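You operate a simulated robot arm through the tools that you are given. There is no shell and no other tool.

The job below is to be done with a simulated robot arm. You get a single attempt, and the scene is never put back.

JOB
Fill the tall jar with rice to the 300 ml line and put its lid on.
Fine: pour through the funnel; put packet and funnel back. Set down upright: what you pick out.

It is judged by the outcome, as a careful person would: the job done as asked, and still so three seconds after it is handed in. It fails if anything else is knocked over, pushed out of place, dropped, spilled or broken. Lids that push on must go on centred and level and be pressed home; caps that screw on are set level and turned clockwise until they are tight.

ROBOT AND FRAMES
A 6-joint arm with a two-finger parallel gripper, fixed in place. Base frame: the origin is at the foot of the arm, x ahead of it, y to its left, z up. Readings come in cm, degrees, newtons and seconds.
With the tool pointing down near the work surface it reaches from about 32 to 70 cm from the base axis. Its first joint turns from -166.0 to 166.0 degrees. Payload 4.1 kg.
Tool frame: the origin (TCP) lies between the finger pads and is the grasp point; the fingertips stand 2.3 cm ahead of it; z points along the fingers, y is the line along which they close. Largest opening 9.4 cm; finger width 3.8, thickness 1; the body of the gripper, 5.4 by 9.6 cm, starts 3.9 cm behind the TCP.
Orientation is told as [roll, pitch, yaw] about the base's x, y, z axes, in that order, counted from this pose: with the fingers straight down and closing along the base's y, the tool's x points along the base's -x, its y along +y and its z along -z.

CONTROLS
- The arm moves only by the tool nudge_tool. Its arguments are lists of equal length, an entry for each row: "translation": the shift along the base's x, y, z in units of 20 mm (1.0 is 20 mm), a list of three; "angular": the turn, a rotation vector about the base's x, y, z in units of 5 degrees (1.0 is 5 degrees), a list of three; "jaw": the closure, from 0 (fully open) to 1 (shut). In form: {"translation": [[tx, ty, tz], ...], "angular": [[wx, wy, wz], ...], "jaw": [jaw, ...]}. A call has 1 to 20 rows; each row shifts and turns the commanded pose from where the row before left it. A call with a number of a shift or a turn outside -1 to 1 is refused whole. Rows are played at 5 a second. More than 5 cm and 8.6 degrees between two rows, or a gripper value outside its range, and nothing of the call is played. A pose out of reach is approached as far as the arm can. The call stops where the force on the tool passes 40 N (or 10 N more than at its start, if that is more) or the arm is blocked; 0.2 s more then pass. The fingers move at their own pace (about 4.5 cm/s each) and stop on an object; they squeeze with about 34 N. The grip force told is the motor's: it shows also when the fingers shut on nothing. Time passes only in rows, and 0.2 s behind the last, so rows that do not move let the fingers close. The reply holds the time, the measured pose of the TCP, the force on the tool along the base axes, the opening and the grip force, in the units named above and with some noise, with the torque about the TCP (base axes, N m) and any sound that the robot's microphone picked up.
- Cameras (640 x 400 px; columns grow to the right, rows downward): "scene" is fixed at [5.1, 49.75, 149.56]; the picture's right is [-0.64, -0.76, 0.00], its down [-0.32, 0.27, -0.91] and it looks along [0.70, -0.59, -0.42] (base axes); focal length 375 px, centre (320, 200). "wrist" rides on the gripper at [8.6, 1.6, -7.5] in the tool frame; the picture's right is [-0.18, 0.98, 0.00], its down [-0.58, -0.11, -0.81] and it looks along [-0.79, -0.15, 0.59] (tool axes); focal length 243 px, centre (320, 200). There is no depth. A picture from a camera that has moved, and an enlarged one, comes with that camera's place and axes in the base frame and with its lens.
- camera(camera): a new picture of that camera. No time passes.
- move_column(by): slides the trunk up (or, below 0, down) by that many cm; the arm rides with it, the base frame stays. It gives what a move gives, with no picture.
- inspect(camera, box): a new picture of the part [left, top, right, bottom] of that camera's present view, enlarged. No time passes.
- job_done(): hands the job in; it is judged then, once.

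Places have to be worked out from the pictures, the camera data and where the tool is seen. Open the gripper and draw the arm clear of the work before you hand the job in, unless the task says otherwise.

The tools are called after "Call:" as a command line: name --argument value ..., lists and objects as JSON in quotes. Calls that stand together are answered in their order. nudge_tool: Moves the arm, as the interface text tells. Its arguments: {"type":"object","properties":{"translation":{"type":"array"},"angular":{"type":"array"},"jaw":{"type":"array"}},"required":["translation","angular","jaw"]} The other tools are called the same way: move_column (by) slides the trunk up or down; camera (camera) takes a picture; inspect (camera, box) takes an enlarged picture of a part of a camera's view; job_done () hands the job in.

At the start:

```text
t: 0.0
tool_pos: [28.83, 6.87, 135.04]
orientation: [0.0, 0.0, -0.1]
ft_force: [0.5, 0.6, 0.6]
ft_torque: [0.03, 0.02, 0.03]
finger_gap: 9.39
finger_force: 0.1
trunk travel left (down, up): [-52.5, 6.5]
```

scene: 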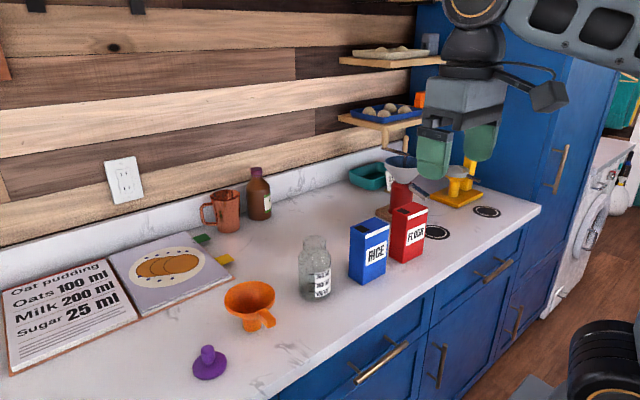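
wrist: 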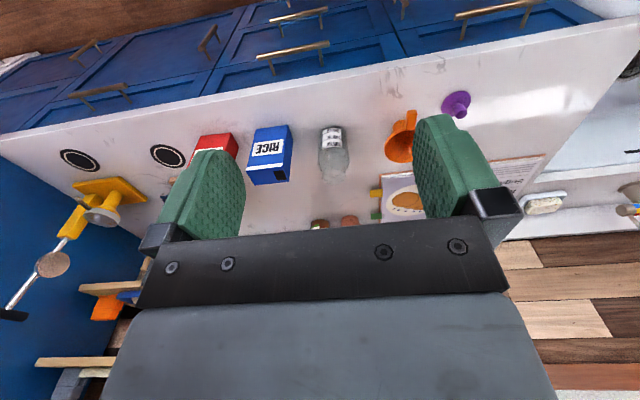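

I start by looking closer at the work area: jar, funnel, packets, lid.

Call:
inspect --camera "scene" --box '[180, 220, 340, 390]'

Call:
inspect --camera "scene" --box '[280, 180, 440, 310]'

Call:
inspect --camera "wrist" --box '[180, 80, 500, 260]'

Call:
inspect --camera "scene" --box '[330, 120, 520, 250]'

```text
2.35 times, centred on (260, 305) of scene
camera zoom: at [5.1, 49.75, 149.56], right [-0.64, -0.76, 0.0], down [-0.32, 0.27, -0.91], along [0.7, -0.59, -0.42], focal length 882 px, centre (461, -47)
```

zoom: 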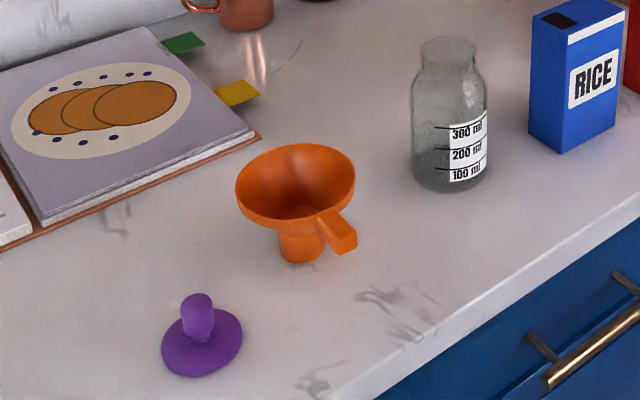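

```text
3.08 times, centred on (360, 245) of scene
camera zoom: at [5.1, 49.75, 149.56], right [-0.64, -0.76, 0.0], down [-0.32, 0.27, -0.91], along [0.7, -0.59, -0.42], focal length 1154 px, centre (197, 62)
```

zoom: 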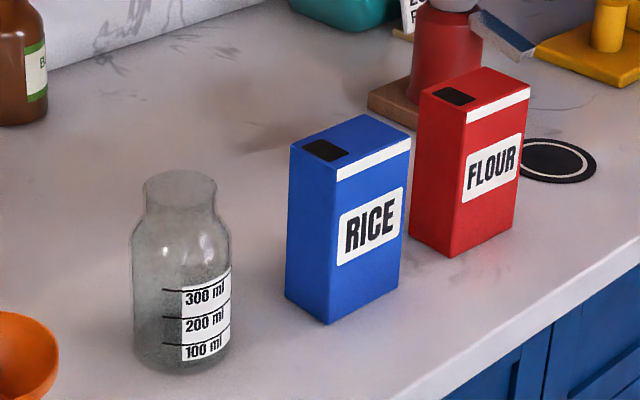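

```text
2.00 times, centred on (340, 170) of wrist
camera zoom: at [20.3, 8.48, 142.61], right [0.18, 0.98, 0.0], down [0.58, -0.11, 0.81], along [0.79, -0.15, -0.59], focal length 485 px, centre (280, 260)
```

zoom: 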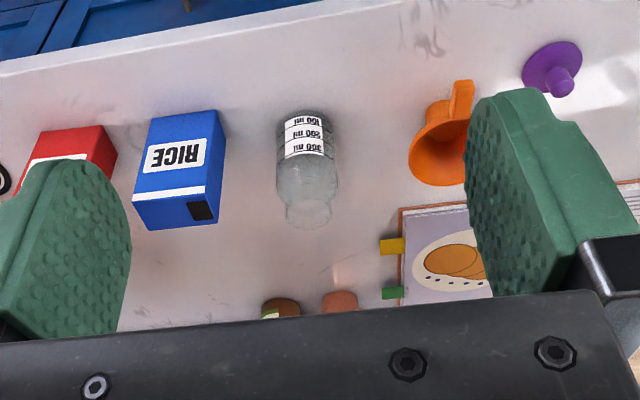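

```text
3.08 times, centred on (425, 185) of scene
camera zoom: at [5.1, 49.75, 149.56], right [-0.64, -0.76, 0.0], down [-0.32, 0.27, -0.91], along [0.7, -0.59, -0.42], focal length 1154 px, centre (-3, 246)
```

zoom: 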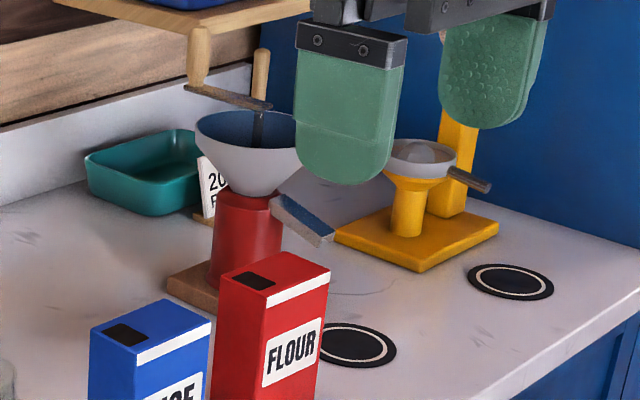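

The counter top appears to be at z≈91, jar near (60,5), funnel near (61,21.5), lid near (57,33), rice packet near (58.5,-11). I lower the trunk somewhat to see how the readings respond and to look from nearer.

Call:
move_column --by -15

Call:
camera --camera "wrist"

Call:
camera --camera "scene"

```text
t: 1.8
tool_pos: [28.88, 7.04, 120.19]
orientation: [0.0, 0.0, 0.0]
ft_force: [0.3, -0.2, 0.1]
ft_torque: [-0.01, 0.0, -0.02]
finger_gap: 9.38
finger_force: 0.0
trunk travel left (down, up): [-37.5, 21.5]
```

```text
taken
camera wrist: at [20.3, 8.48, 127.61], right [0.18, 0.98, 0.0], down [0.58, -0.11, 0.81], along [0.79, -0.15, -0.59], focal length 243 px, centre (320, 200)
```

wrist: 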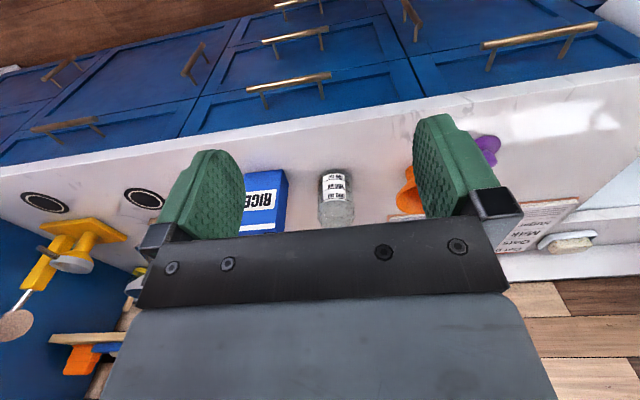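

```text
taken
```

scene: 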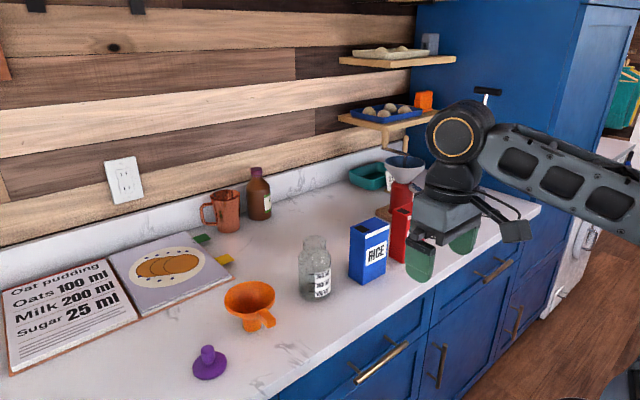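

The arm rides with the trunk as expected. I move the tool sideways toward the funnel and lid for a nearer view.

Call:
nudge_tool --translation '[[0.5, 1, 0], [0.5, 1, 0], [0, 1, 0], [0, 1, 0], [0, 1, 0], [0, 1, 0], [0, 1, 0], [0, 1, 0]]' --angular '[[0, 0, 0], [0, 0, 0], [0, 0, 0], [0, 0, 0], [0, 0, 0], [0, 0, 0], [0, 0, 0], [0, 0, 0]]' --jaw '[0, 0, 0, 0, 0, 0, 0, 0]'

Call:
inspect --camera "wrist" --box '[200, 80, 500, 250]'

Call:
camera --camera "scene"

```text
t: 3.5
tool_pos: [30.92, 22.9, 120.22]
orientation: [-0.1, -0.1, 0.0]
ft_force: [-0.2, 0.2, 0.3]
ft_torque: [0.0, 0.05, 0.0]
finger_gap: 9.41
finger_force: 0.1
trunk travel left (down, up): [-37.5, 21.5]
```

```text
2.13 times, centred on (350, 165) of wrist
camera zoom: at [22.26, 24.44, 127.63], right [0.18, 0.98, 0.0], down [0.58, -0.11, 0.81], along [0.79, -0.15, -0.59], focal length 518 px, centre (256, 275)
```

zoom: 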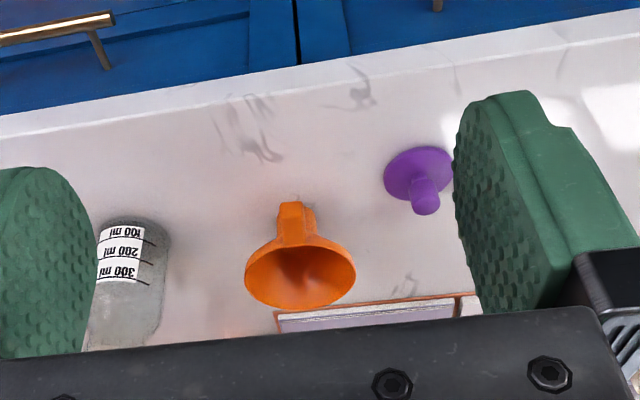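

```text
taken
```

scene: 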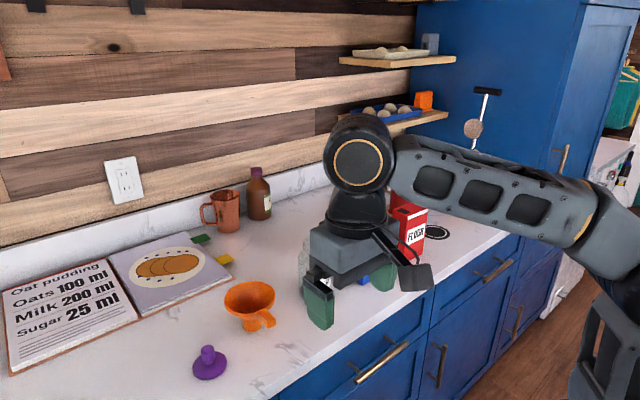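

The funnel's handle points toward the robot (-x), around (54,21.5,99). I zoom in on funnel and lid for precise measures.

Call:
inspect --camera "scene" --box '[210, 270, 290, 320]'

Call:
inspect --camera "scene" --box '[170, 335, 250, 385]'

Call:
inspect --camera "wrist" --box '[300, 130, 420, 230]'

```text
8.00 times, centred on (250, 295) of scene
camera zoom: at [5.1, 49.75, 149.56], right [-0.64, -0.76, 0.0], down [-0.32, 0.27, -0.91], along [0.7, -0.59, -0.42], focal length 3000 px, centre (880, -560)
```

zoom: 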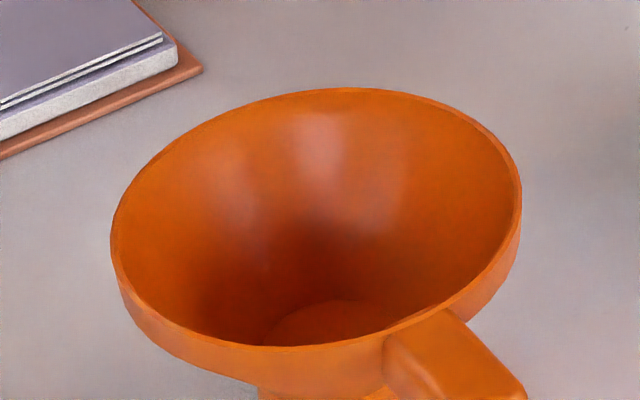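

```text
8.00 times, centred on (210, 360) of scene
camera zoom: at [5.1, 49.75, 149.56], right [-0.64, -0.76, 0.0], down [-0.32, 0.27, -0.91], along [0.7, -0.59, -0.42], focal length 3000 px, centre (1200, -1080)
```

zoom: 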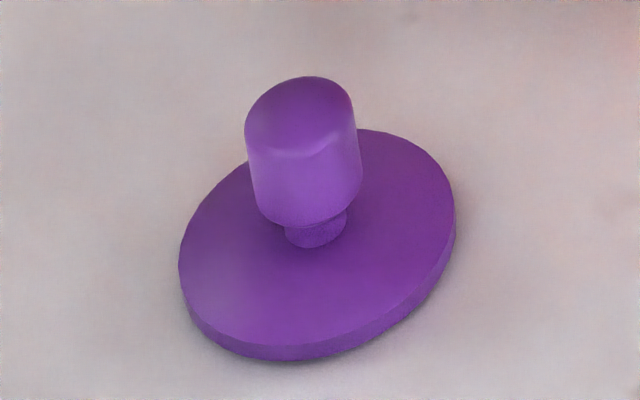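

```text
4.00 times, centred on (360, 180) of wrist
camera zoom: at [22.26, 24.44, 127.63], right [0.18, 0.98, 0.0], down [0.58, -0.11, 0.81], along [0.79, -0.15, -0.59], focal length 970 px, centre (160, 280)
```

zoom: 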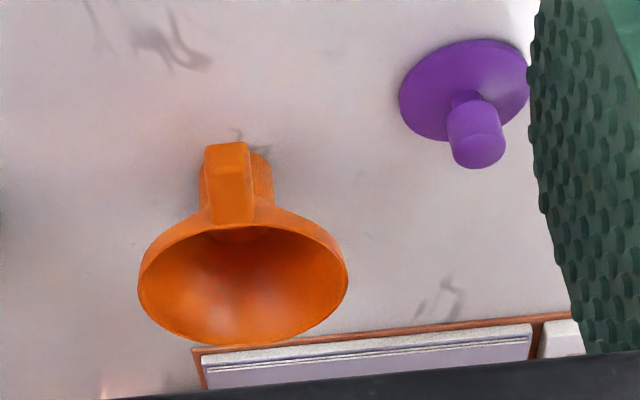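

Funnel centre works out to (60.9,21.5), rim at z≈99.5; handle runs along x from 52.8 to 56 at y≈21.7, about 2 cm wide. I bring the open gripper above the handle first.

Call:
nudge_tool --translation '[[0.942, -0.05, -0.508], [0.942, -0.05, -0.508], [0.942, -0.05, -0.508], [0.942, -0.05, -0.508], [0.942, -0.05, -0.508], [0.942, -0.05, -0.508], [0.942, -0.05, -0.508], [0.942, -0.05, -0.508], [0.942, -0.05, -0.508], [0.942, -0.05, -0.508], [0.942, -0.05, -0.508], [0.942, -0.05, -0.508]]' --angular '[[0, 0, 0], [0, 0, 0], [0, 0, 0], [0, 0, 0], [0, 0, 0], [0, 0, 0], [0, 0, 0], [0, 0, 0], [0, 0, 0], [0, 0, 0], [0, 0, 0], [0, 0, 0]]' --jaw '[0, 0, 0, 0, 0, 0, 0, 0, 0, 0, 0, 0]'

Call:
camera --camera "wrist"

Call:
camera --camera "scene"

```text
t: 6.2
tool_pos: [53.72, 21.67, 107.8]
orientation: [0.0, 0.0, 0.0]
ft_force: [-0.8, -0.1, -0.8]
ft_torque: [-0.03, -0.01, 0.02]
finger_gap: 9.4
finger_force: 0.1
trunk travel left (down, up): [-37.5, 21.5]
```

```text
taken
camera wrist: at [44.93, 23.33, 115.34], right [0.18, 0.98, 0.0], down [0.58, -0.11, 0.81], along [0.79, -0.15, -0.59], focal length 243 px, centre (320, 200)
```

wrist: 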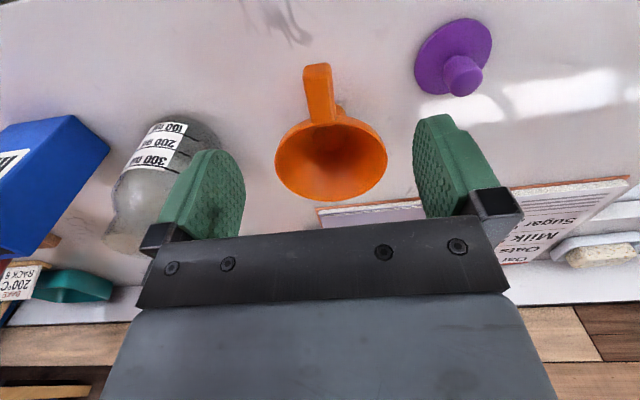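

```text
taken
```

scene: 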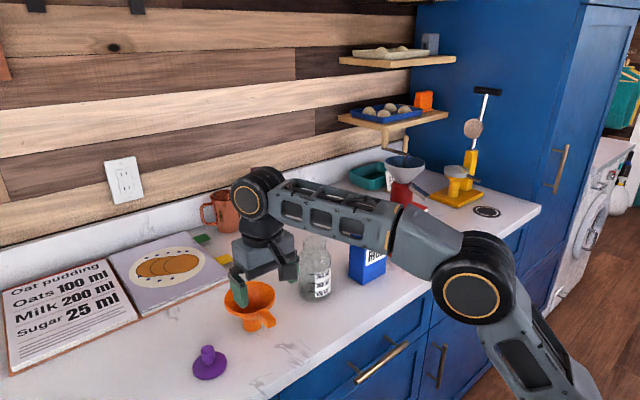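

Handle lies centred between the fingers. I descend to z≈98.7 and close on it.

Call:
nudge_tool --translation '[[0, 0, -0.758], [0, 0, -0.758], [0, 0, -0.758], [0, 0, -0.758], [0, 0, -0.758], [0, 0, -0.758], [0, 0, 0]]' --angular '[[0, 0, 0], [0, 0, 0], [0, 0, 0], [0, 0, 0], [0, 0, 0], [0, 0, 0], [0, 0, 0]]' --jaw '[0, 0, 0, 0, 0, 0, 0]'

Call:
camera --camera "wrist"

Call:
inspect --camera "scene" --box '[200, 230, 360, 330]'

```text
t: 7.8
tool_pos: [53.54, 21.72, 98.78]
orientation: [0.0, 0.0, 0.0]
ft_force: [0.0, 0.2, -0.2]
ft_torque: [-0.02, 0.01, -0.01]
finger_gap: 9.41
finger_force: 0.0
trunk travel left (down, up): [-37.5, 21.5]
```

```text
taken
camera wrist: at [44.85, 23.28, 106.22], right [0.18, 0.98, 0.0], down [0.58, -0.11, 0.81], along [0.79, -0.15, -0.59], focal length 243 px, centre (320, 200)
```

wrist: 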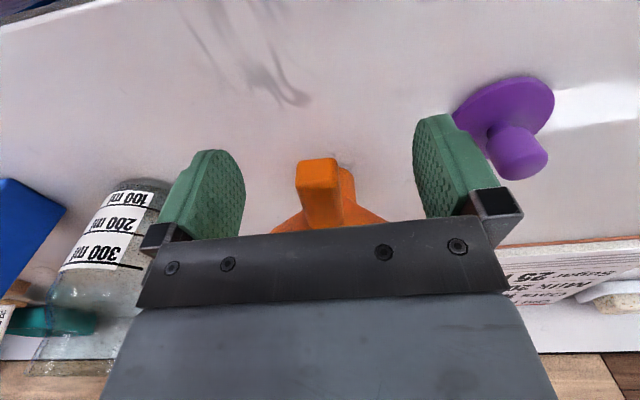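

```text
4.00 times, centred on (280, 280) of scene
camera zoom: at [5.1, 49.75, 149.56], right [-0.64, -0.76, 0.0], down [-0.32, 0.27, -0.91], along [0.7, -0.59, -0.42], focal length 1500 px, centre (480, -120)
```

zoom: 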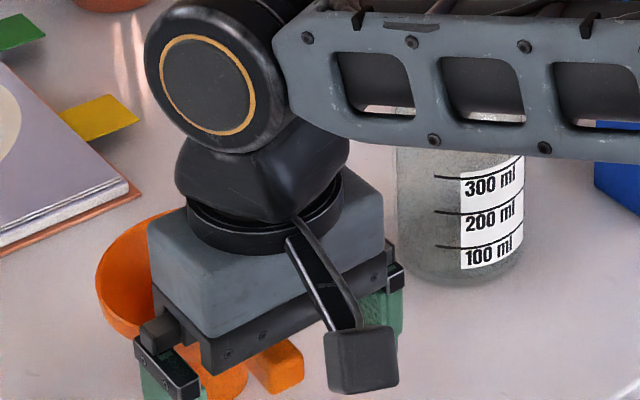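

The handle is between the fingers well below the palm; I close.

Call:
nudge_tool --translation '[[0, 0, 0], [0, 0, 0], [0, 0, 0], [0, 0, 0], [0, 0, 0], [0, 0, 0]]' --angular '[[0, 0, 0], [0, 0, 0], [0, 0, 0], [0, 0, 0], [0, 0, 0], [0, 0, 0]]' --jaw '[0.3, 0.6, 1, 1, 1, 1]'

Call:
camera --camera "wrist"

```text
t: 9.2
tool_pos: [53.47, 21.75, 98.62]
orientation: [0.0, 0.0, 0.0]
ft_force: [-0.8, 0.1, -0.8]
ft_torque: [0.01, 0.01, 0.06]
finger_gap: 1.91
finger_force: 34.1
trunk travel left (down, up): [-37.5, 21.5]
```

```text
taken
camera wrist: at [44.85, 23.29, 106.23], right [0.18, 0.98, 0.0], down [0.58, -0.11, 0.81], along [0.79, -0.15, -0.59], focal length 243 px, centre (320, 200)
```

wrist: 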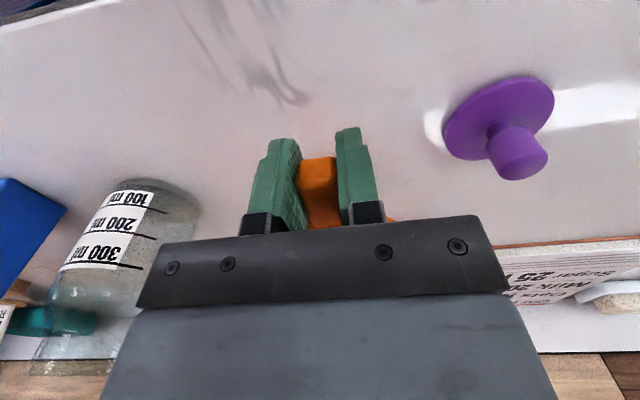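

Gripped at 1.9 cm with full force. I lift straight up about 19 cm to clear the jar top (z≈107).

Call:
nudge_tool --translation '[[0, 0, 0.4], [0, 0, 0.6], [0, 0, 0.95], [0, 0, 0.95], [0, 0, 0.95], [0, 0, 0.95], [0, 0, 0.95], [0, 0, 0.95], [0, 0, 0.95], [0, 0, 0.95], [0, 0, 0.9]]' --angular '[[0, 0, 0], [0, 0, 0], [0, 0, 0], [0, 0, 0], [0, 0, 0], [0, 0, 0], [0, 0, 0], [0, 0, 0], [0, 0, 0], [0, 0, 0], [0, 0, 0]]' --jaw '[1, 1, 1, 1, 1, 1, 1, 1, 1, 1, 1]'

Call:
camera --camera "wrist"

Call:
camera --camera "scene"

```text
t: 11.6
tool_pos: [52.59, 21.16, 116.77]
orientation: [0.0, -0.1, 0.1]
ft_force: [0.9, 0.2, 0.0]
ft_torque: [0.01, 0.06, 0.04]
finger_gap: 1.9
finger_force: 33.6
out of reach, approached as far as the arm can: row 11
trunk travel left (down, up): [-37.5, 21.5]
```

```text
taken
camera wrist: at [43.9, 22.82, 124.17], right [0.18, 0.98, 0.0], down [0.58, -0.11, 0.81], along [0.79, -0.15, -0.59], focal length 243 px, centre (320, 200)
```

wrist: 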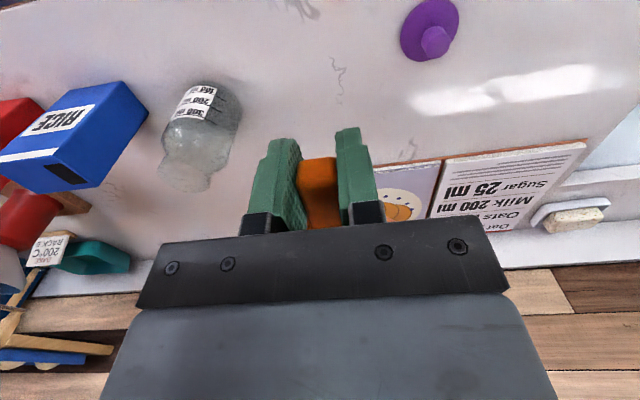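

```text
taken
```

scene: 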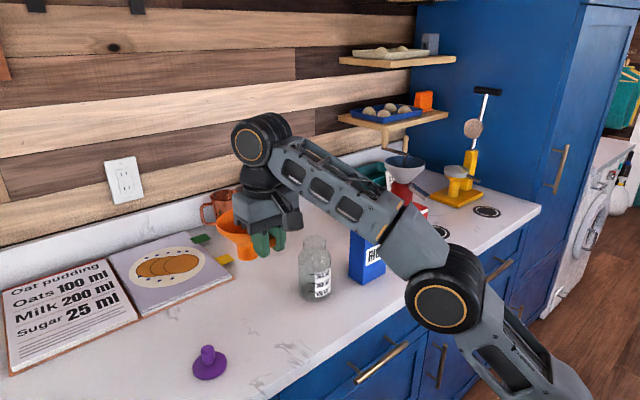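

Reach limit upward at this trunk height; I raise the trunk by 5 cm and take enlarged views of the jar to locate its mouth exactly.

Call:
move_column --by 5

Call:
inspect --camera "scene" --box '[272, 225, 368, 305]'

Call:
inspect --camera "wrist" --box '[140, 50, 260, 200]'

Call:
camera --camera "wrist"

Call:
inspect --camera "scene" --box '[180, 100, 340, 270]'

```text
t: 12.5
tool_pos: [52.61, 21.23, 121.74]
orientation: [0.0, -0.2, -0.1]
ft_force: [-0.4, 0.0, -1.3]
ft_torque: [-0.01, 0.06, 0.03]
finger_gap: 1.93
finger_force: 33.8
trunk travel left (down, up): [-42.5, 16.5]
```

```text
5.00 times, centred on (320, 265) of scene
camera zoom: at [5.1, 49.75, 149.56], right [-0.64, -0.76, 0.0], down [-0.32, 0.27, -0.91], along [0.7, -0.59, -0.42], focal length 1875 px, centre (320, -125)
```

zoom: 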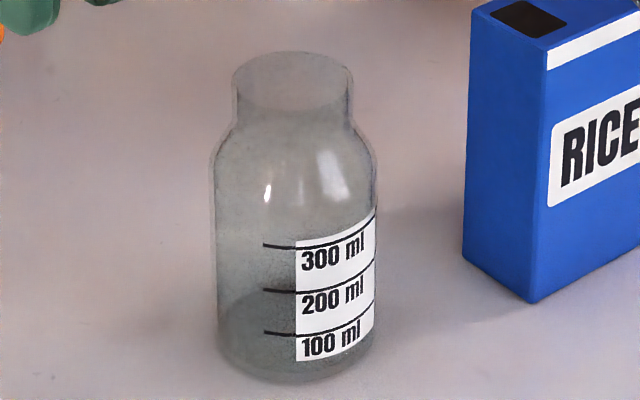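

```text
2.67 times, centred on (200, 125) of wrist
camera zoom: at [43.91, 22.83, 129.16], right [0.18, 0.98, 0.0], down [0.58, -0.11, 0.81], along [0.79, -0.15, -0.59], focal length 647 px, centre (640, 400)
```

zoom: 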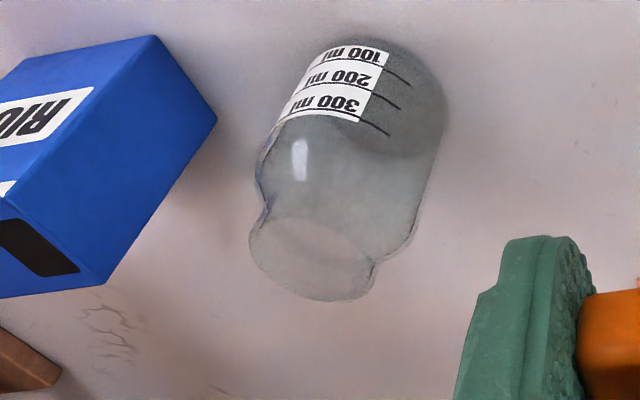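

```text
taken
camera wrist: at [43.91, 22.83, 129.16], right [0.18, 0.98, 0.0], down [0.58, -0.11, 0.81], along [0.79, -0.15, -0.59], focal length 243 px, centre (320, 200)
```

wrist: 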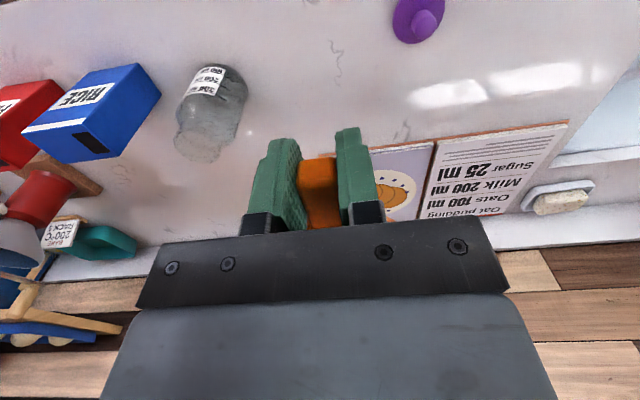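

```text
2.35 times, centred on (260, 185) of scene
camera zoom: at [5.1, 49.75, 149.56], right [-0.64, -0.76, 0.0], down [-0.32, 0.27, -0.91], along [0.7, -0.59, -0.42], focal length 882 px, centre (461, 235)
```

zoom: 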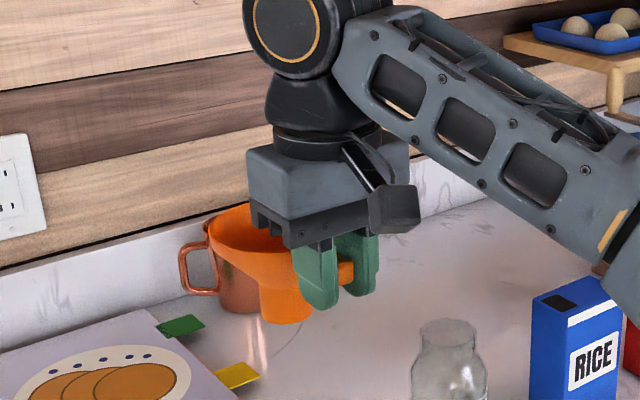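

From the better-conditioned views, the jar axis is about (61.1,4.1) with mouth at z≈106. I carry the funnel sideways (spout bottom ~114) to just short of the jar and re-measure there.

Call:
nudge_tool --translation '[[-0.13, -0.835, 0], [-0.13, -0.835, 0], [-0.13, -0.835, 0], [-0.13, -0.835, 0], [-0.13, -0.835, 0], [-0.13, -0.835, 0], [-0.13, -0.835, 0], [-0.13, -0.835, 0], [-0.13, -0.835, 0], [-0.13, -0.835, 0], [0, 0, 0]]' --angular '[[0, 0, 0], [0, 0, 0], [0, 0, 0], [0, 0, 0], [0, 0, 0], [0, 0, 0], [0, 0, 0], [0, 0, 0], [0, 0, 0], [0, 0, 0], [0, 0, 0]]' --jaw '[1, 1, 1, 1, 1, 1, 1, 1, 1, 1, 1]'

Call:
camera --camera "wrist"

Call:
camera --camera "scene"

```text
t: 14.9
tool_pos: [49.92, 4.43, 121.61]
orientation: [0.1, -0.1, 0.0]
ft_force: [0.6, 0.2, 0.8]
ft_torque: [-0.02, 0.05, -0.03]
finger_gap: 1.91
finger_force: 34.0
trunk travel left (down, up): [-42.5, 16.5]
```

```text
taken
camera wrist: at [41.27, 6.06, 129.18], right [0.18, 0.98, 0.0], down [0.58, -0.11, 0.81], along [0.79, -0.15, -0.59], focal length 243 px, centre (320, 200)
```

wrist: 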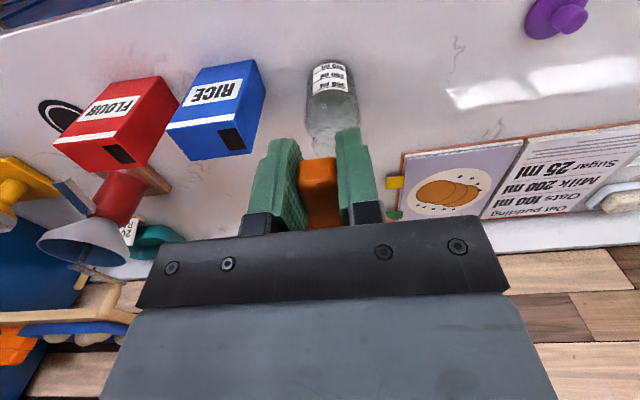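

```text
taken
```

scene: 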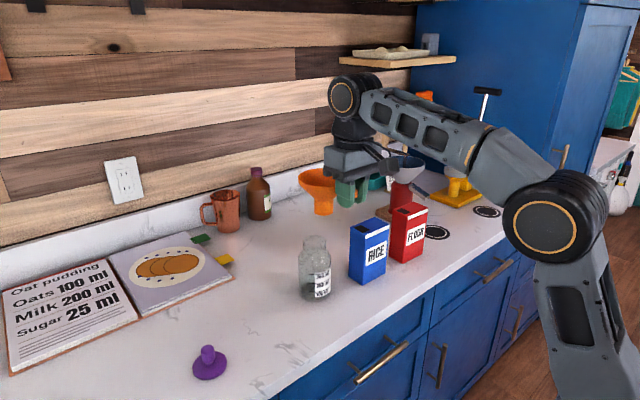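

The finger hides the jar mouth; I shift 8 cm further to -y to see the mouth clear of the fingers (funnel passes well above the packet).

Call:
nudge_tool --translation '[[0, -0.8, 0], [0, -0.8, 0], [0, -0.8, 0], [0, -0.8, 0], [0, -0.8, 0], [0, 0, 0]]' --angular '[[0, 0, 0], [0, 0, 0], [0, 0, 0], [0, 0, 0], [0, 0, 0], [0, 0, 0]]' --jaw '[1, 1, 1, 1, 1, 1]'

Call:
inspect --camera "wrist" --box '[350, 50, 450, 170]'

Call:
camera --camera "wrist"

Call:
inspect --camera "scene" --box '[290, 150, 420, 250]'

```text
t: 16.3
tool_pos: [49.87, -3.46, 121.84]
orientation: [0.0, -0.1, 0.0]
ft_force: [-0.8, -0.9, -0.1]
ft_torque: [0.0, 0.05, 0.03]
finger_gap: 1.89
finger_force: 33.9
trunk travel left (down, up): [-42.5, 16.5]
```

```text
3.33 times, centred on (400, 110) of wrist
camera zoom: at [41.3, -1.92, 129.15], right [0.18, 0.98, 0.0], down [0.58, -0.11, 0.81], along [0.79, -0.15, -0.59], focal length 809 px, centre (53, 500)
```

zoom: 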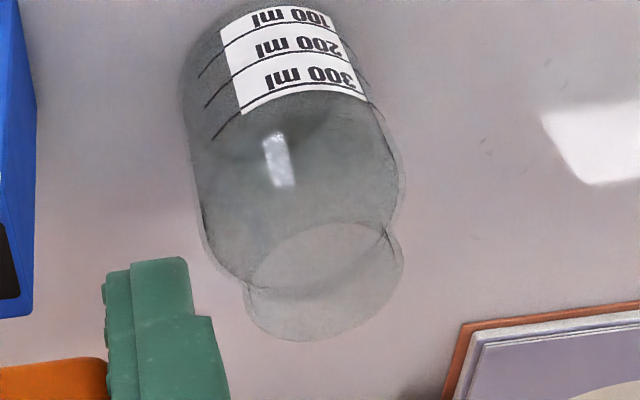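

```text
taken
camera wrist: at [41.3, -1.92, 129.15], right [0.18, 0.98, 0.0], down [0.58, -0.11, 0.81], along [0.79, -0.15, -0.59], focal length 243 px, centre (320, 200)
```

wrist: 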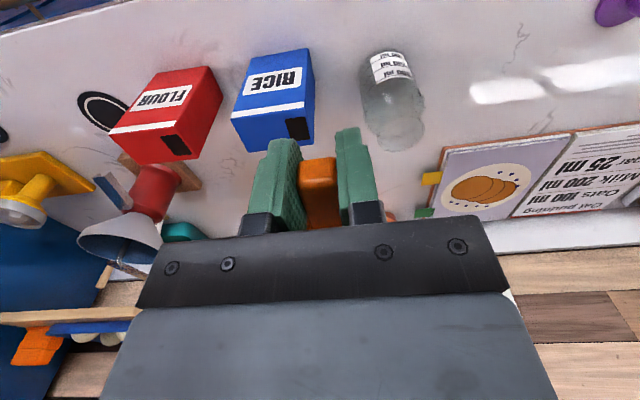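

```text
4.00 times, centred on (355, 200) of scene
camera zoom: at [5.1, 49.75, 149.56], right [-0.64, -0.76, 0.0], down [-0.32, 0.27, -0.91], along [0.7, -0.59, -0.42], focal length 1500 px, centre (180, 200)
```

zoom: 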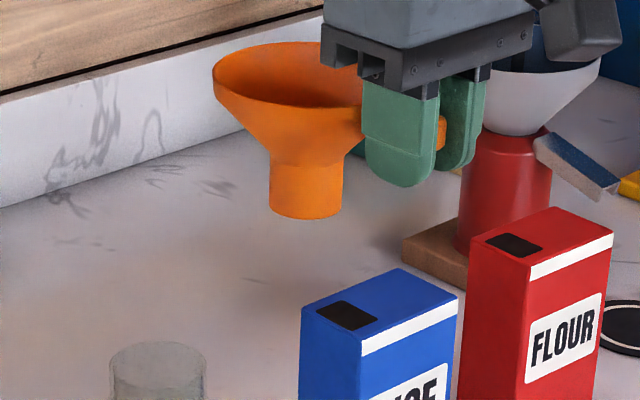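

Mouth of the jar triangulates well to (61.15, 4.14, 106.05). I zoom onto the held funnel to measure its offset from the TCP.

Call:
inspect --camera "scene" --box '[325, 150, 405, 210]'

Call:
inspect --camera "wrist" --box '[240, 120, 420, 240]'

```text
6.67 times, centred on (365, 180) of scene
camera zoom: at [5.1, 49.75, 149.56], right [-0.64, -0.76, 0.0], down [-0.32, 0.27, -0.91], along [0.7, -0.59, -0.42], focal length 2500 px, centre (20, 333)
```

zoom: 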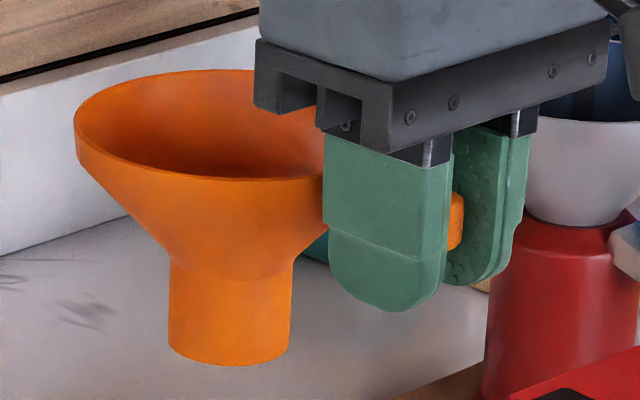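

```text
3.33 times, centred on (330, 180) of wrist
camera zoom: at [41.3, -1.92, 129.15], right [0.18, 0.98, 0.0], down [0.58, -0.11, 0.81], along [0.79, -0.15, -0.59], focal length 809 px, centre (287, 267)
```

zoom: 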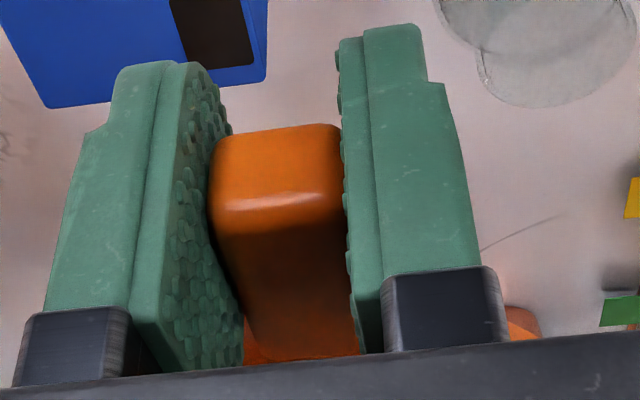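

The funnel centre sits about 7.55 cm ahead (+x) of the TCP and in line in y. I move above the jar mouth: TCP target (53.6, 4.14).

Call:
nudge_tool --translation '[[0.373, 0.76, 0], [0.373, 0.76, 0], [0.373, 0.76, 0], [0.373, 0.76, 0], [0.373, 0.76, 0], [0, 0, -0.5], [0, 0, -0.5], [0, 0, 0]]' --angular '[[0, 0, 0], [0, 0, 0], [0, 0, 0], [0, 0, 0], [0, 0, 0], [0, 0, 0], [0, 0, 0], [0, 0, 0]]' --jaw '[1, 1, 1, 1, 1, 1, 1, 1]'

Call:
inspect --camera "scene" --box '[264, 170, 384, 310]'

Call:
camera --camera "wrist"

```text
t: 18.1
tool_pos: [53.63, 4.15, 119.72]
orientation: [0.2, -0.1, 0.0]
ft_force: [0.5, 0.3, -0.7]
ft_torque: [0.0, 0.05, -0.01]
finger_gap: 1.93
finger_force: 34.5
trunk travel left (down, up): [-42.5, 16.5]
```

```text
2.86 times, centred on (324, 240) of scene
camera zoom: at [5.1, 49.75, 149.56], right [-0.64, -0.76, 0.0], down [-0.32, 0.27, -0.91], along [0.7, -0.59, -0.42], focal length 1072 px, centre (309, 86)
```

zoom: 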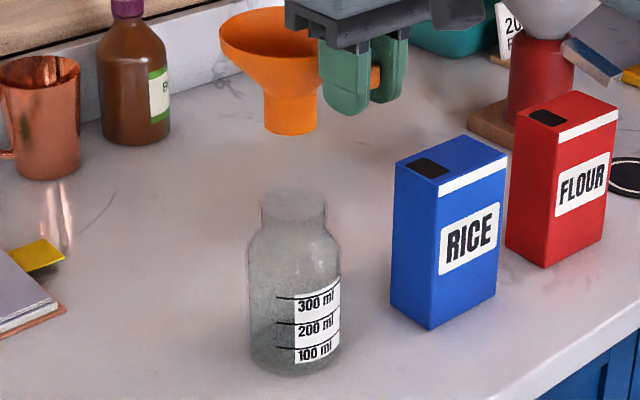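

```text
taken
camera wrist: at [45.05, 5.69, 127.15], right [0.18, 0.98, 0.0], down [0.58, -0.11, 0.81], along [0.79, -0.15, -0.59], focal length 243 px, centre (320, 200)
```

wrist: 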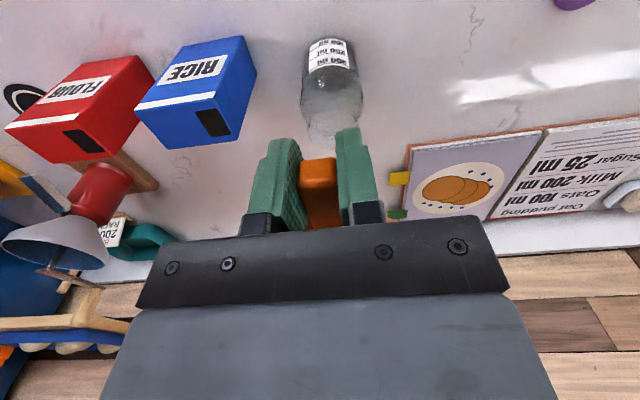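

Spout and mouth line up to ~0.15 cm in the scene view. I apply that small correction and lower until the spout is just above the mouth, then compare again.

Call:
nudge_tool --translation '[[-0.05, -0.06, -0.5], [0, 0, -0.7], [0, 0, -0.7], [0, 0, -0.6], [0, 0, 0]]' --angular '[[0, 0, 0], [0, 0, 0], [0, 0, 0], [0, 0, 0], [0, 0, 0]]' --jaw '[1, 1, 1, 1, 1]'

Call:
inspect --camera "scene" --box '[284, 190, 364, 260]'

Call:
inspect --camera "wrist" --box '[270, 20, 400, 160]'

```text
t: 19.3
tool_pos: [53.61, 4.09, 114.65]
orientation: [0.1, -0.2, 0.0]
ft_force: [-1.0, 0.8, -0.8]
ft_torque: [0.0, 0.04, -0.01]
finger_gap: 1.9
finger_force: 34.0
trunk travel left (down, up): [-42.5, 16.5]
```

```text
5.71 times, centred on (324, 225) of scene
camera zoom: at [5.1, 49.75, 149.56], right [-0.64, -0.76, 0.0], down [-0.32, 0.27, -0.91], along [0.7, -0.59, -0.42], focal length 2143 px, centre (297, 57)
```

zoom: 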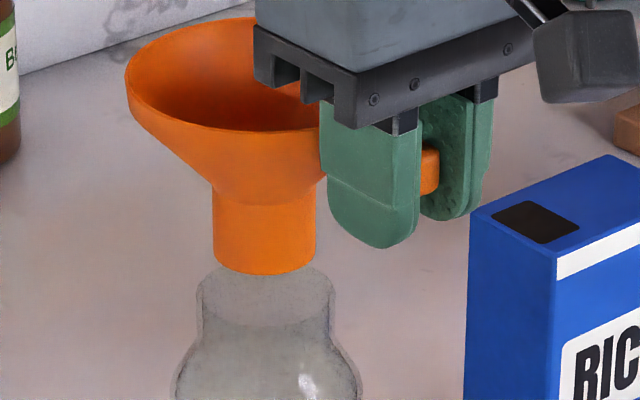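

```text
2.86 times, centred on (335, 90) of wrist
camera zoom: at [44.93, 5.66, 122.14], right [0.18, 0.98, 0.0], down [0.58, -0.11, 0.81], along [0.79, -0.15, -0.59], focal length 693 px, centre (277, 514)
```

zoom: 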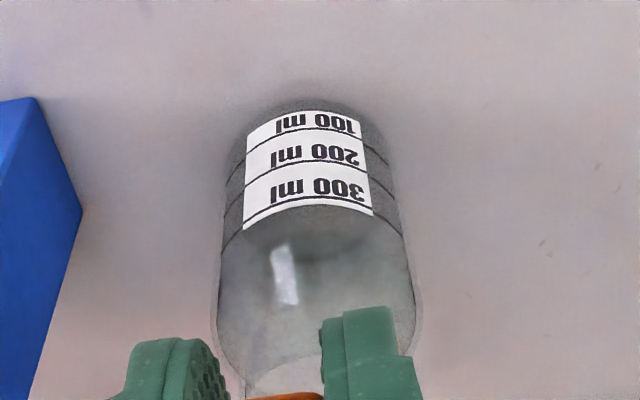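

Spout (px 264) and mouth (px 266) agree, and the vertical gap fits a spout bottom ~1.8 cm above the mouth. I lower slowly into the neck, watching the force.

Call:
nudge_tool --translation '[[0, 0, -0.4], [0, 0, -0.4], [0, 0, -0.4], [0, 0, 0]]' --angular '[[0, 0, 0], [0, 0, 0], [0, 0, 0], [0, 0, 0]]' --jaw '[1, 1, 1, 1]'

Call:
inspect --camera "scene" --box '[284, 190, 364, 260]'

```text
t: 20.3
tool_pos: [53.63, 4.06, 112.23]
orientation: [0.1, -0.2, 0.0]
ft_force: [0.5, 1.3, -0.6]
ft_torque: [-0.01, 0.02, -0.01]
finger_gap: 1.92
finger_force: 33.9
trunk travel left (down, up): [-42.5, 16.5]
```

```text
5.71 times, centred on (324, 225) of scene
camera zoom: at [5.1, 49.75, 149.56], right [-0.64, -0.76, 0.0], down [-0.32, 0.27, -0.91], along [0.7, -0.59, -0.42], focal length 2143 px, centre (297, 57)
```

zoom: 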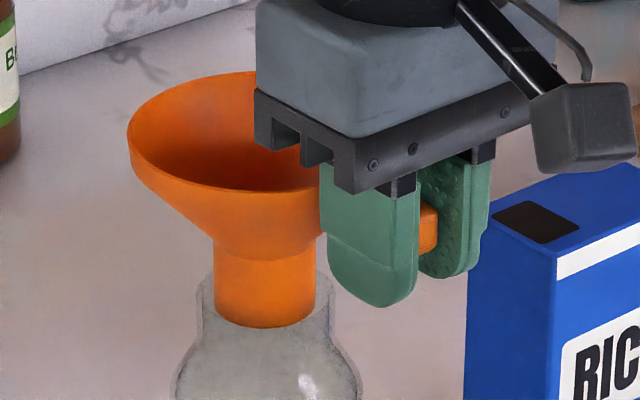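

The spout has entered the neck without contact force. I keep lowering in small steps.

Call:
nudge_tool --translation '[[0, 0, -0.3], [0, 0, -0.3], [0, 0, -0.2], [0, 0, 0]]' --angular '[[0, 0, 0], [0, 0, 0], [0, 0, 0], [0, 0, 0]]' --jaw '[1, 1, 1, 1]'

Call:
inspect --camera "scene" --box '[284, 190, 364, 260]'

```text
t: 21.3
tool_pos: [53.62, 3.96, 110.68]
orientation: [0.2, -0.1, 0.0]
ft_force: [0.7, 1.0, 0.2]
ft_torque: [-0.01, 0.06, 0.02]
finger_gap: 1.93
finger_force: 34.3
trunk travel left (down, up): [-42.5, 16.5]
```

```text
5.71 times, centred on (324, 225) of scene
camera zoom: at [5.1, 49.75, 149.56], right [-0.64, -0.76, 0.0], down [-0.32, 0.27, -0.91], along [0.7, -0.59, -0.42], focal length 2143 px, centre (297, 57)
```

zoom: 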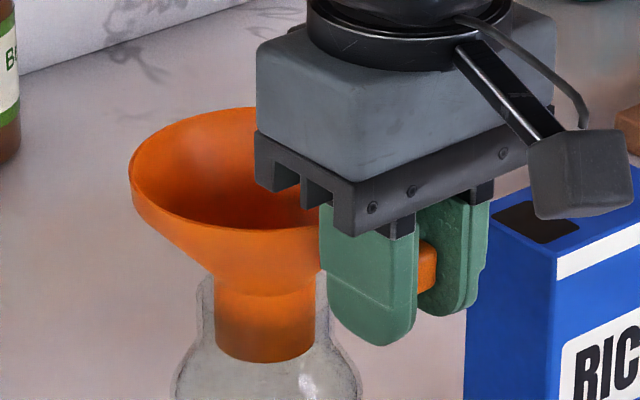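

Still free; the cone is about 1 cm above the jar rim. I continue with 2 mm steps until contact.

Call:
nudge_tool --translation '[[0, 0, -0.15], [0, 0, -0.15], [0, 0, -0.1], [0, 0, -0.1], [0, 0, 0]]' --angular '[[0, 0, 0], [0, 0, 0], [0, 0, 0], [0, 0, 0], [0, 0, 0]]' --jaw '[1, 1, 1, 1, 1]'

Call:
inspect --camera "scene" --box '[284, 200, 364, 270]'

```text
t: 22.5
tool_pos: [53.7, 4.0, 109.66]
orientation: [0.2, -0.1, 0.0]
ft_force: [-0.1, -0.4, -0.8]
ft_torque: [0.01, 0.04, -0.02]
finger_gap: 1.9
finger_force: 33.9
trunk travel left (down, up): [-42.5, 16.5]
```

```text
5.71 times, centred on (324, 235) of scene
camera zoom: at [5.1, 49.75, 149.56], right [-0.64, -0.76, 0.0], down [-0.32, 0.27, -0.91], along [0.7, -0.59, -0.42], focal length 2143 px, centre (297, 0)
```

zoom: 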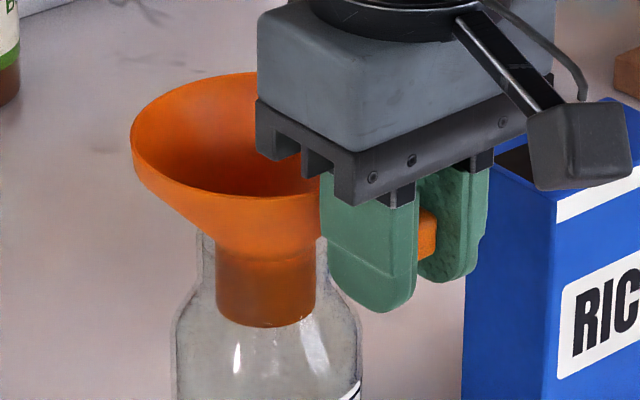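

No contact yet. I go on in 1.5 mm steps, with a pause between.

Call:
nudge_tool --translation '[[0, 0, -0.08], [0, 0, -0.08], [0, 0, -0.08], [0, 0, 0]]' --angular '[[0, 0, 0], [0, 0, 0], [0, 0, 0], [0, 0, 0]]' --jaw '[1, 1, 1, 1]'

Call:
inspect --camera "scene" --box '[284, 200, 364, 270]'

```text
t: 23.5
tool_pos: [53.58, 4.11, 109.32]
orientation: [0.1, -0.3, -0.1]
ft_force: [-1.3, 0.1, 7.5]
ft_torque: [-0.01, -0.64, 0.1]
finger_gap: 1.92
finger_force: 34.0
trunk travel left (down, up): [-42.5, 16.5]
```

```text
5.71 times, centred on (324, 235) of scene
camera zoom: at [5.1, 49.75, 149.56], right [-0.64, -0.76, 0.0], down [-0.32, 0.27, -0.91], along [0.7, -0.59, -0.42], focal length 2143 px, centre (297, 0)
```

zoom: 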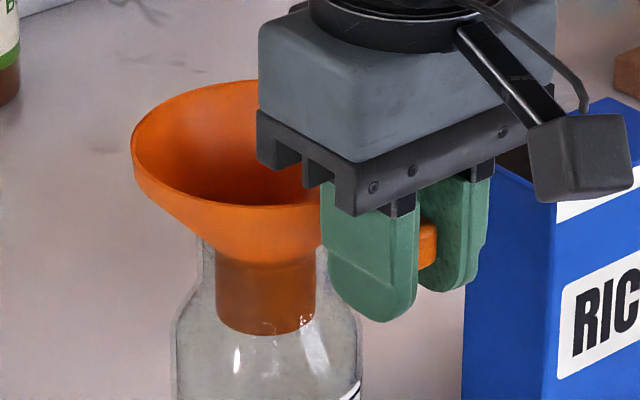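

Contact: 7.5 N, cone resting on the jar rim at TCP z≈109.3 as computed. I relax 1 mm, then open.

Call:
nudge_tool --translation '[[0, 0, 0.05], [0, 0, 0], [0, 0, 0], [0, 0, 0], [0, 0, 0], [0, 0, 0]]' --angular '[[0, 0, 0], [0, 0, 0], [0, 0, 0], [0, 0, 0], [0, 0, 0], [0, 0, 0]]' --jaw '[1, 1, 0.7, 0.5, 0.5, 0.5]'

Call:
inspect --camera "scene" --box '[264, 190, 384, 310]'

Call:
camera --camera "wrist"

```text
t: 24.9
tool_pos: [53.56, 4.1, 109.23]
orientation: [0.2, -0.2, 0.0]
ft_force: [-0.3, 0.3, 0.9]
ft_torque: [0.0, 0.03, -0.01]
finger_gap: 4.68
finger_force: 0.1
trunk travel left (down, up): [-42.5, 16.5]
```

```text
3.33 times, centred on (324, 250) of scene
camera zoom: at [5.1, 49.75, 149.56], right [-0.64, -0.76, 0.0], down [-0.32, 0.27, -0.91], along [0.7, -0.59, -0.42], focal length 1250 px, centre (307, 33)
```

zoom: 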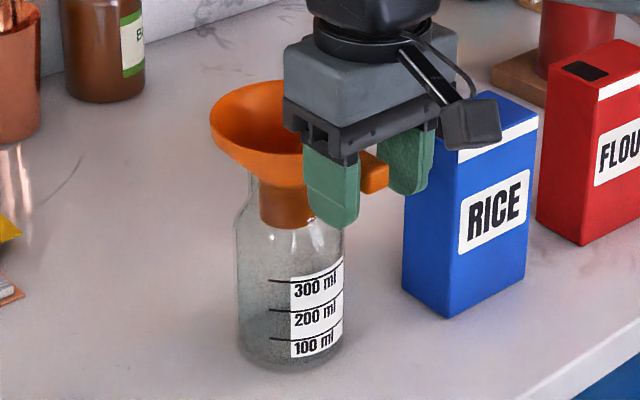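

```text
taken
camera wrist: at [44.95, 5.58, 116.8], right [0.18, 0.98, 0.0], down [0.58, -0.11, 0.81], along [0.79, -0.15, -0.59], focal length 243 px, centre (320, 200)
```

wrist: 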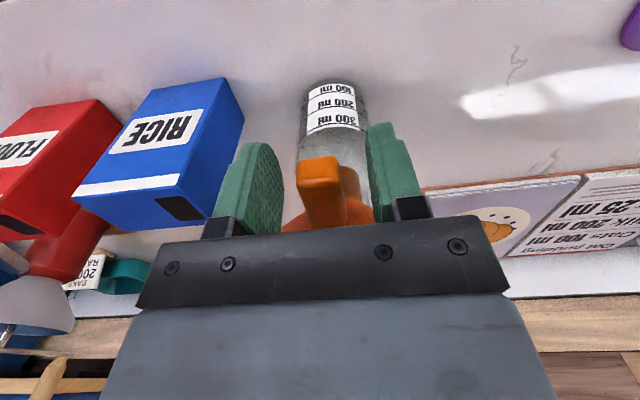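

Funnel sits level in the neck. I rise straight off the handle, then retreat to open space in front of the packets.

Call:
nudge_tool --translation '[[0, 0, 0.3], [0, 0, 0.6], [0, 0, 1], [0, 0, 1], [0, 0, 1], [0, 0, 1], [-0.7, -1, 0], [-0.7, -1, 0], [-0.7, -1, 0], [-0.7, -1, 0], [0, -1, 0], [0, -1, 0], [0, -1, 0]]' --angular '[[0, 0, 0], [0, 0, 0], [0, 0, 0], [0, 0, 0], [0, 0, 0], [0, 0, 0], [0, 0, 0], [0, 0, 0], [0, 0, 0], [0, 0, 0], [0, 0, 0], [0, 0, 0], [0, 0, 0]]' --jaw '[0.5, 0.5, 0.5, 0.5, 0.5, 0.5, 0.2, 0, 0, 0, 0, 0, 0]'

Call:
camera --camera "scene"

Call:
camera --camera "wrist"

```text
t: 27.7
tool_pos: [48.0, -9.99, 119.09]
orientation: [0.0, -0.1, -0.1]
ft_force: [0.7, 0.0, 0.0]
ft_torque: [0.01, 0.03, -0.01]
finger_gap: 9.4
finger_force: 0.1
trunk travel left (down, up): [-42.5, 16.5]
```

```text
taken
```

scene: 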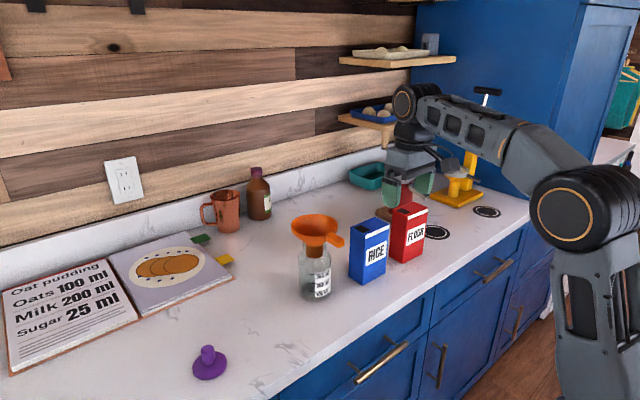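

```text
taken
camera wrist: at [39.29, -8.43, 126.6], right [0.18, 0.98, 0.0], down [0.58, -0.11, 0.81], along [0.79, -0.15, -0.59], focal length 243 px, centre (320, 200)
```

wrist: 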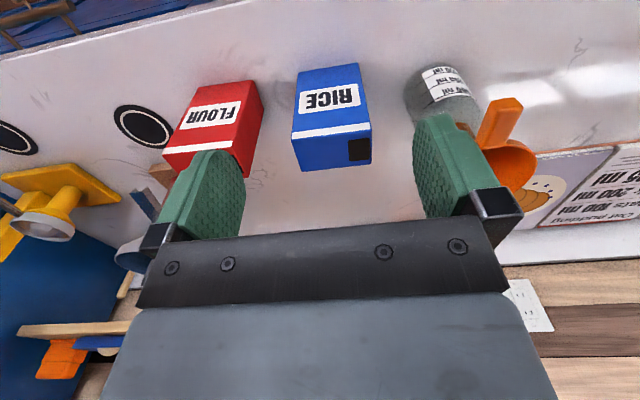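

The funnel stands well in the jar. I zoom on the rice packet from both cameras to fix its corners.

Call:
inspect --camera "scene" --box '[340, 200, 436, 290]'

Call:
inspect --camera "wrist" --box '[270, 50, 400, 190]'

```text
4.44 times, centred on (388, 245) of scene
camera zoom: at [5.1, 49.75, 149.56], right [-0.64, -0.76, 0.0], down [-0.32, 0.27, -0.91], along [0.7, -0.59, -0.42], focal length 1667 px, centre (18, 0)
```

zoom: 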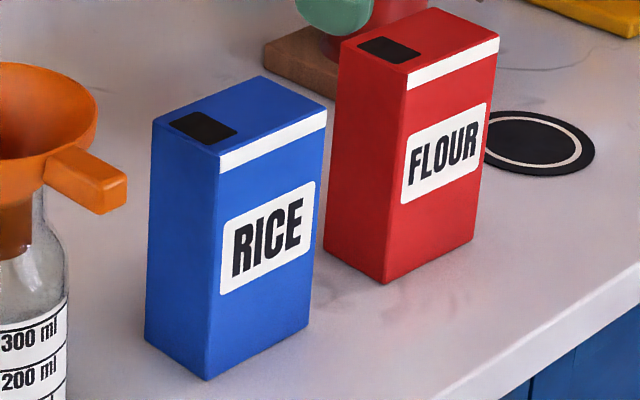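

```text
2.86 times, centred on (335, 120) of wrist
camera zoom: at [39.29, -8.43, 126.6], right [0.18, 0.98, 0.0], down [0.58, -0.11, 0.81], along [0.79, -0.15, -0.59], focal length 693 px, centre (277, 429)
```

zoom: 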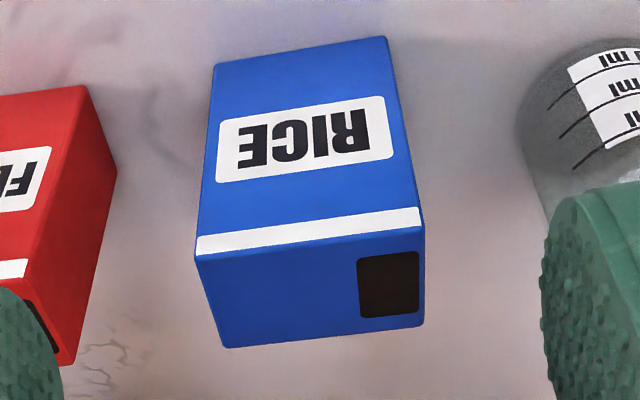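

Packet: x 55.4–59.9, y −14.3…−6.05, z 91.9–106.35; spout opening on top at (57.8,−7.5). I'll grip its sides from the front with the tool horizontal; first turn the hand 180° about z so the wrist camera ends up on top.

Call:
nudge_tool --translation '[[0, 0, 0], [0, 0, 0], [0, 0, 0], [0, 0, 0], [0, 0, 0], [0, 0, 0], [0, 0, 0], [0, 0, 0], [0, 0, 0], [0, 0, 0], [0, 0, 0], [0, 0, 0], [0, 0, 0], [0, 0, 0], [0, 0, 0], [0, 0, 0], [0, 0, 0], [0, 0, 0]]' --angular '[[0, 0, -1], [0, 0, -1], [0, 0, -1], [0, 0, -1], [0, 0, -1], [0, 0, -1], [0, 0, -1], [0, 0, -1], [0, 0, -1], [0, 0, -1], [0, 0, -1], [0, 0, -1], [0, 0, -1], [0, 0, -1], [0, 0, -1], [0, 0, -1], [0, 0, -1], [0, 0, -1]]' --jaw '[0, 0, 0, 0, 0, 0, 0, 0, 0, 0, 0, 0, 0, 0, 0, 0, 0, 0]'

Call:
camera --camera "scene"

```text
t: 31.5
tool_pos: [47.98, -9.96, 119.16]
orientation: [0.0, -0.1, -90.1]
ft_force: [-0.4, 0.9, -0.2]
ft_torque: [0.0, -0.02, -0.01]
finger_gap: 9.4
finger_force: 0.0
trunk travel left (down, up): [-42.5, 16.5]
```

```text
taken
```

scene: 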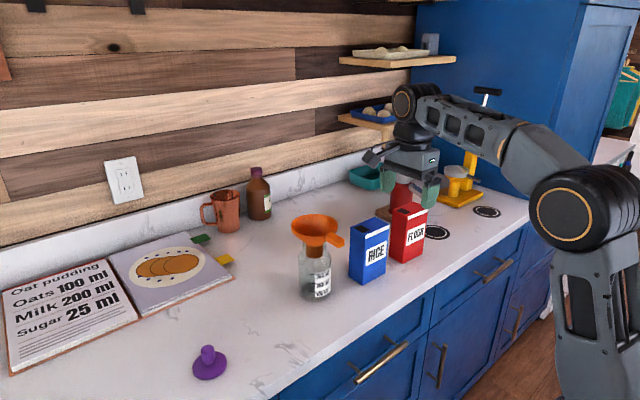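

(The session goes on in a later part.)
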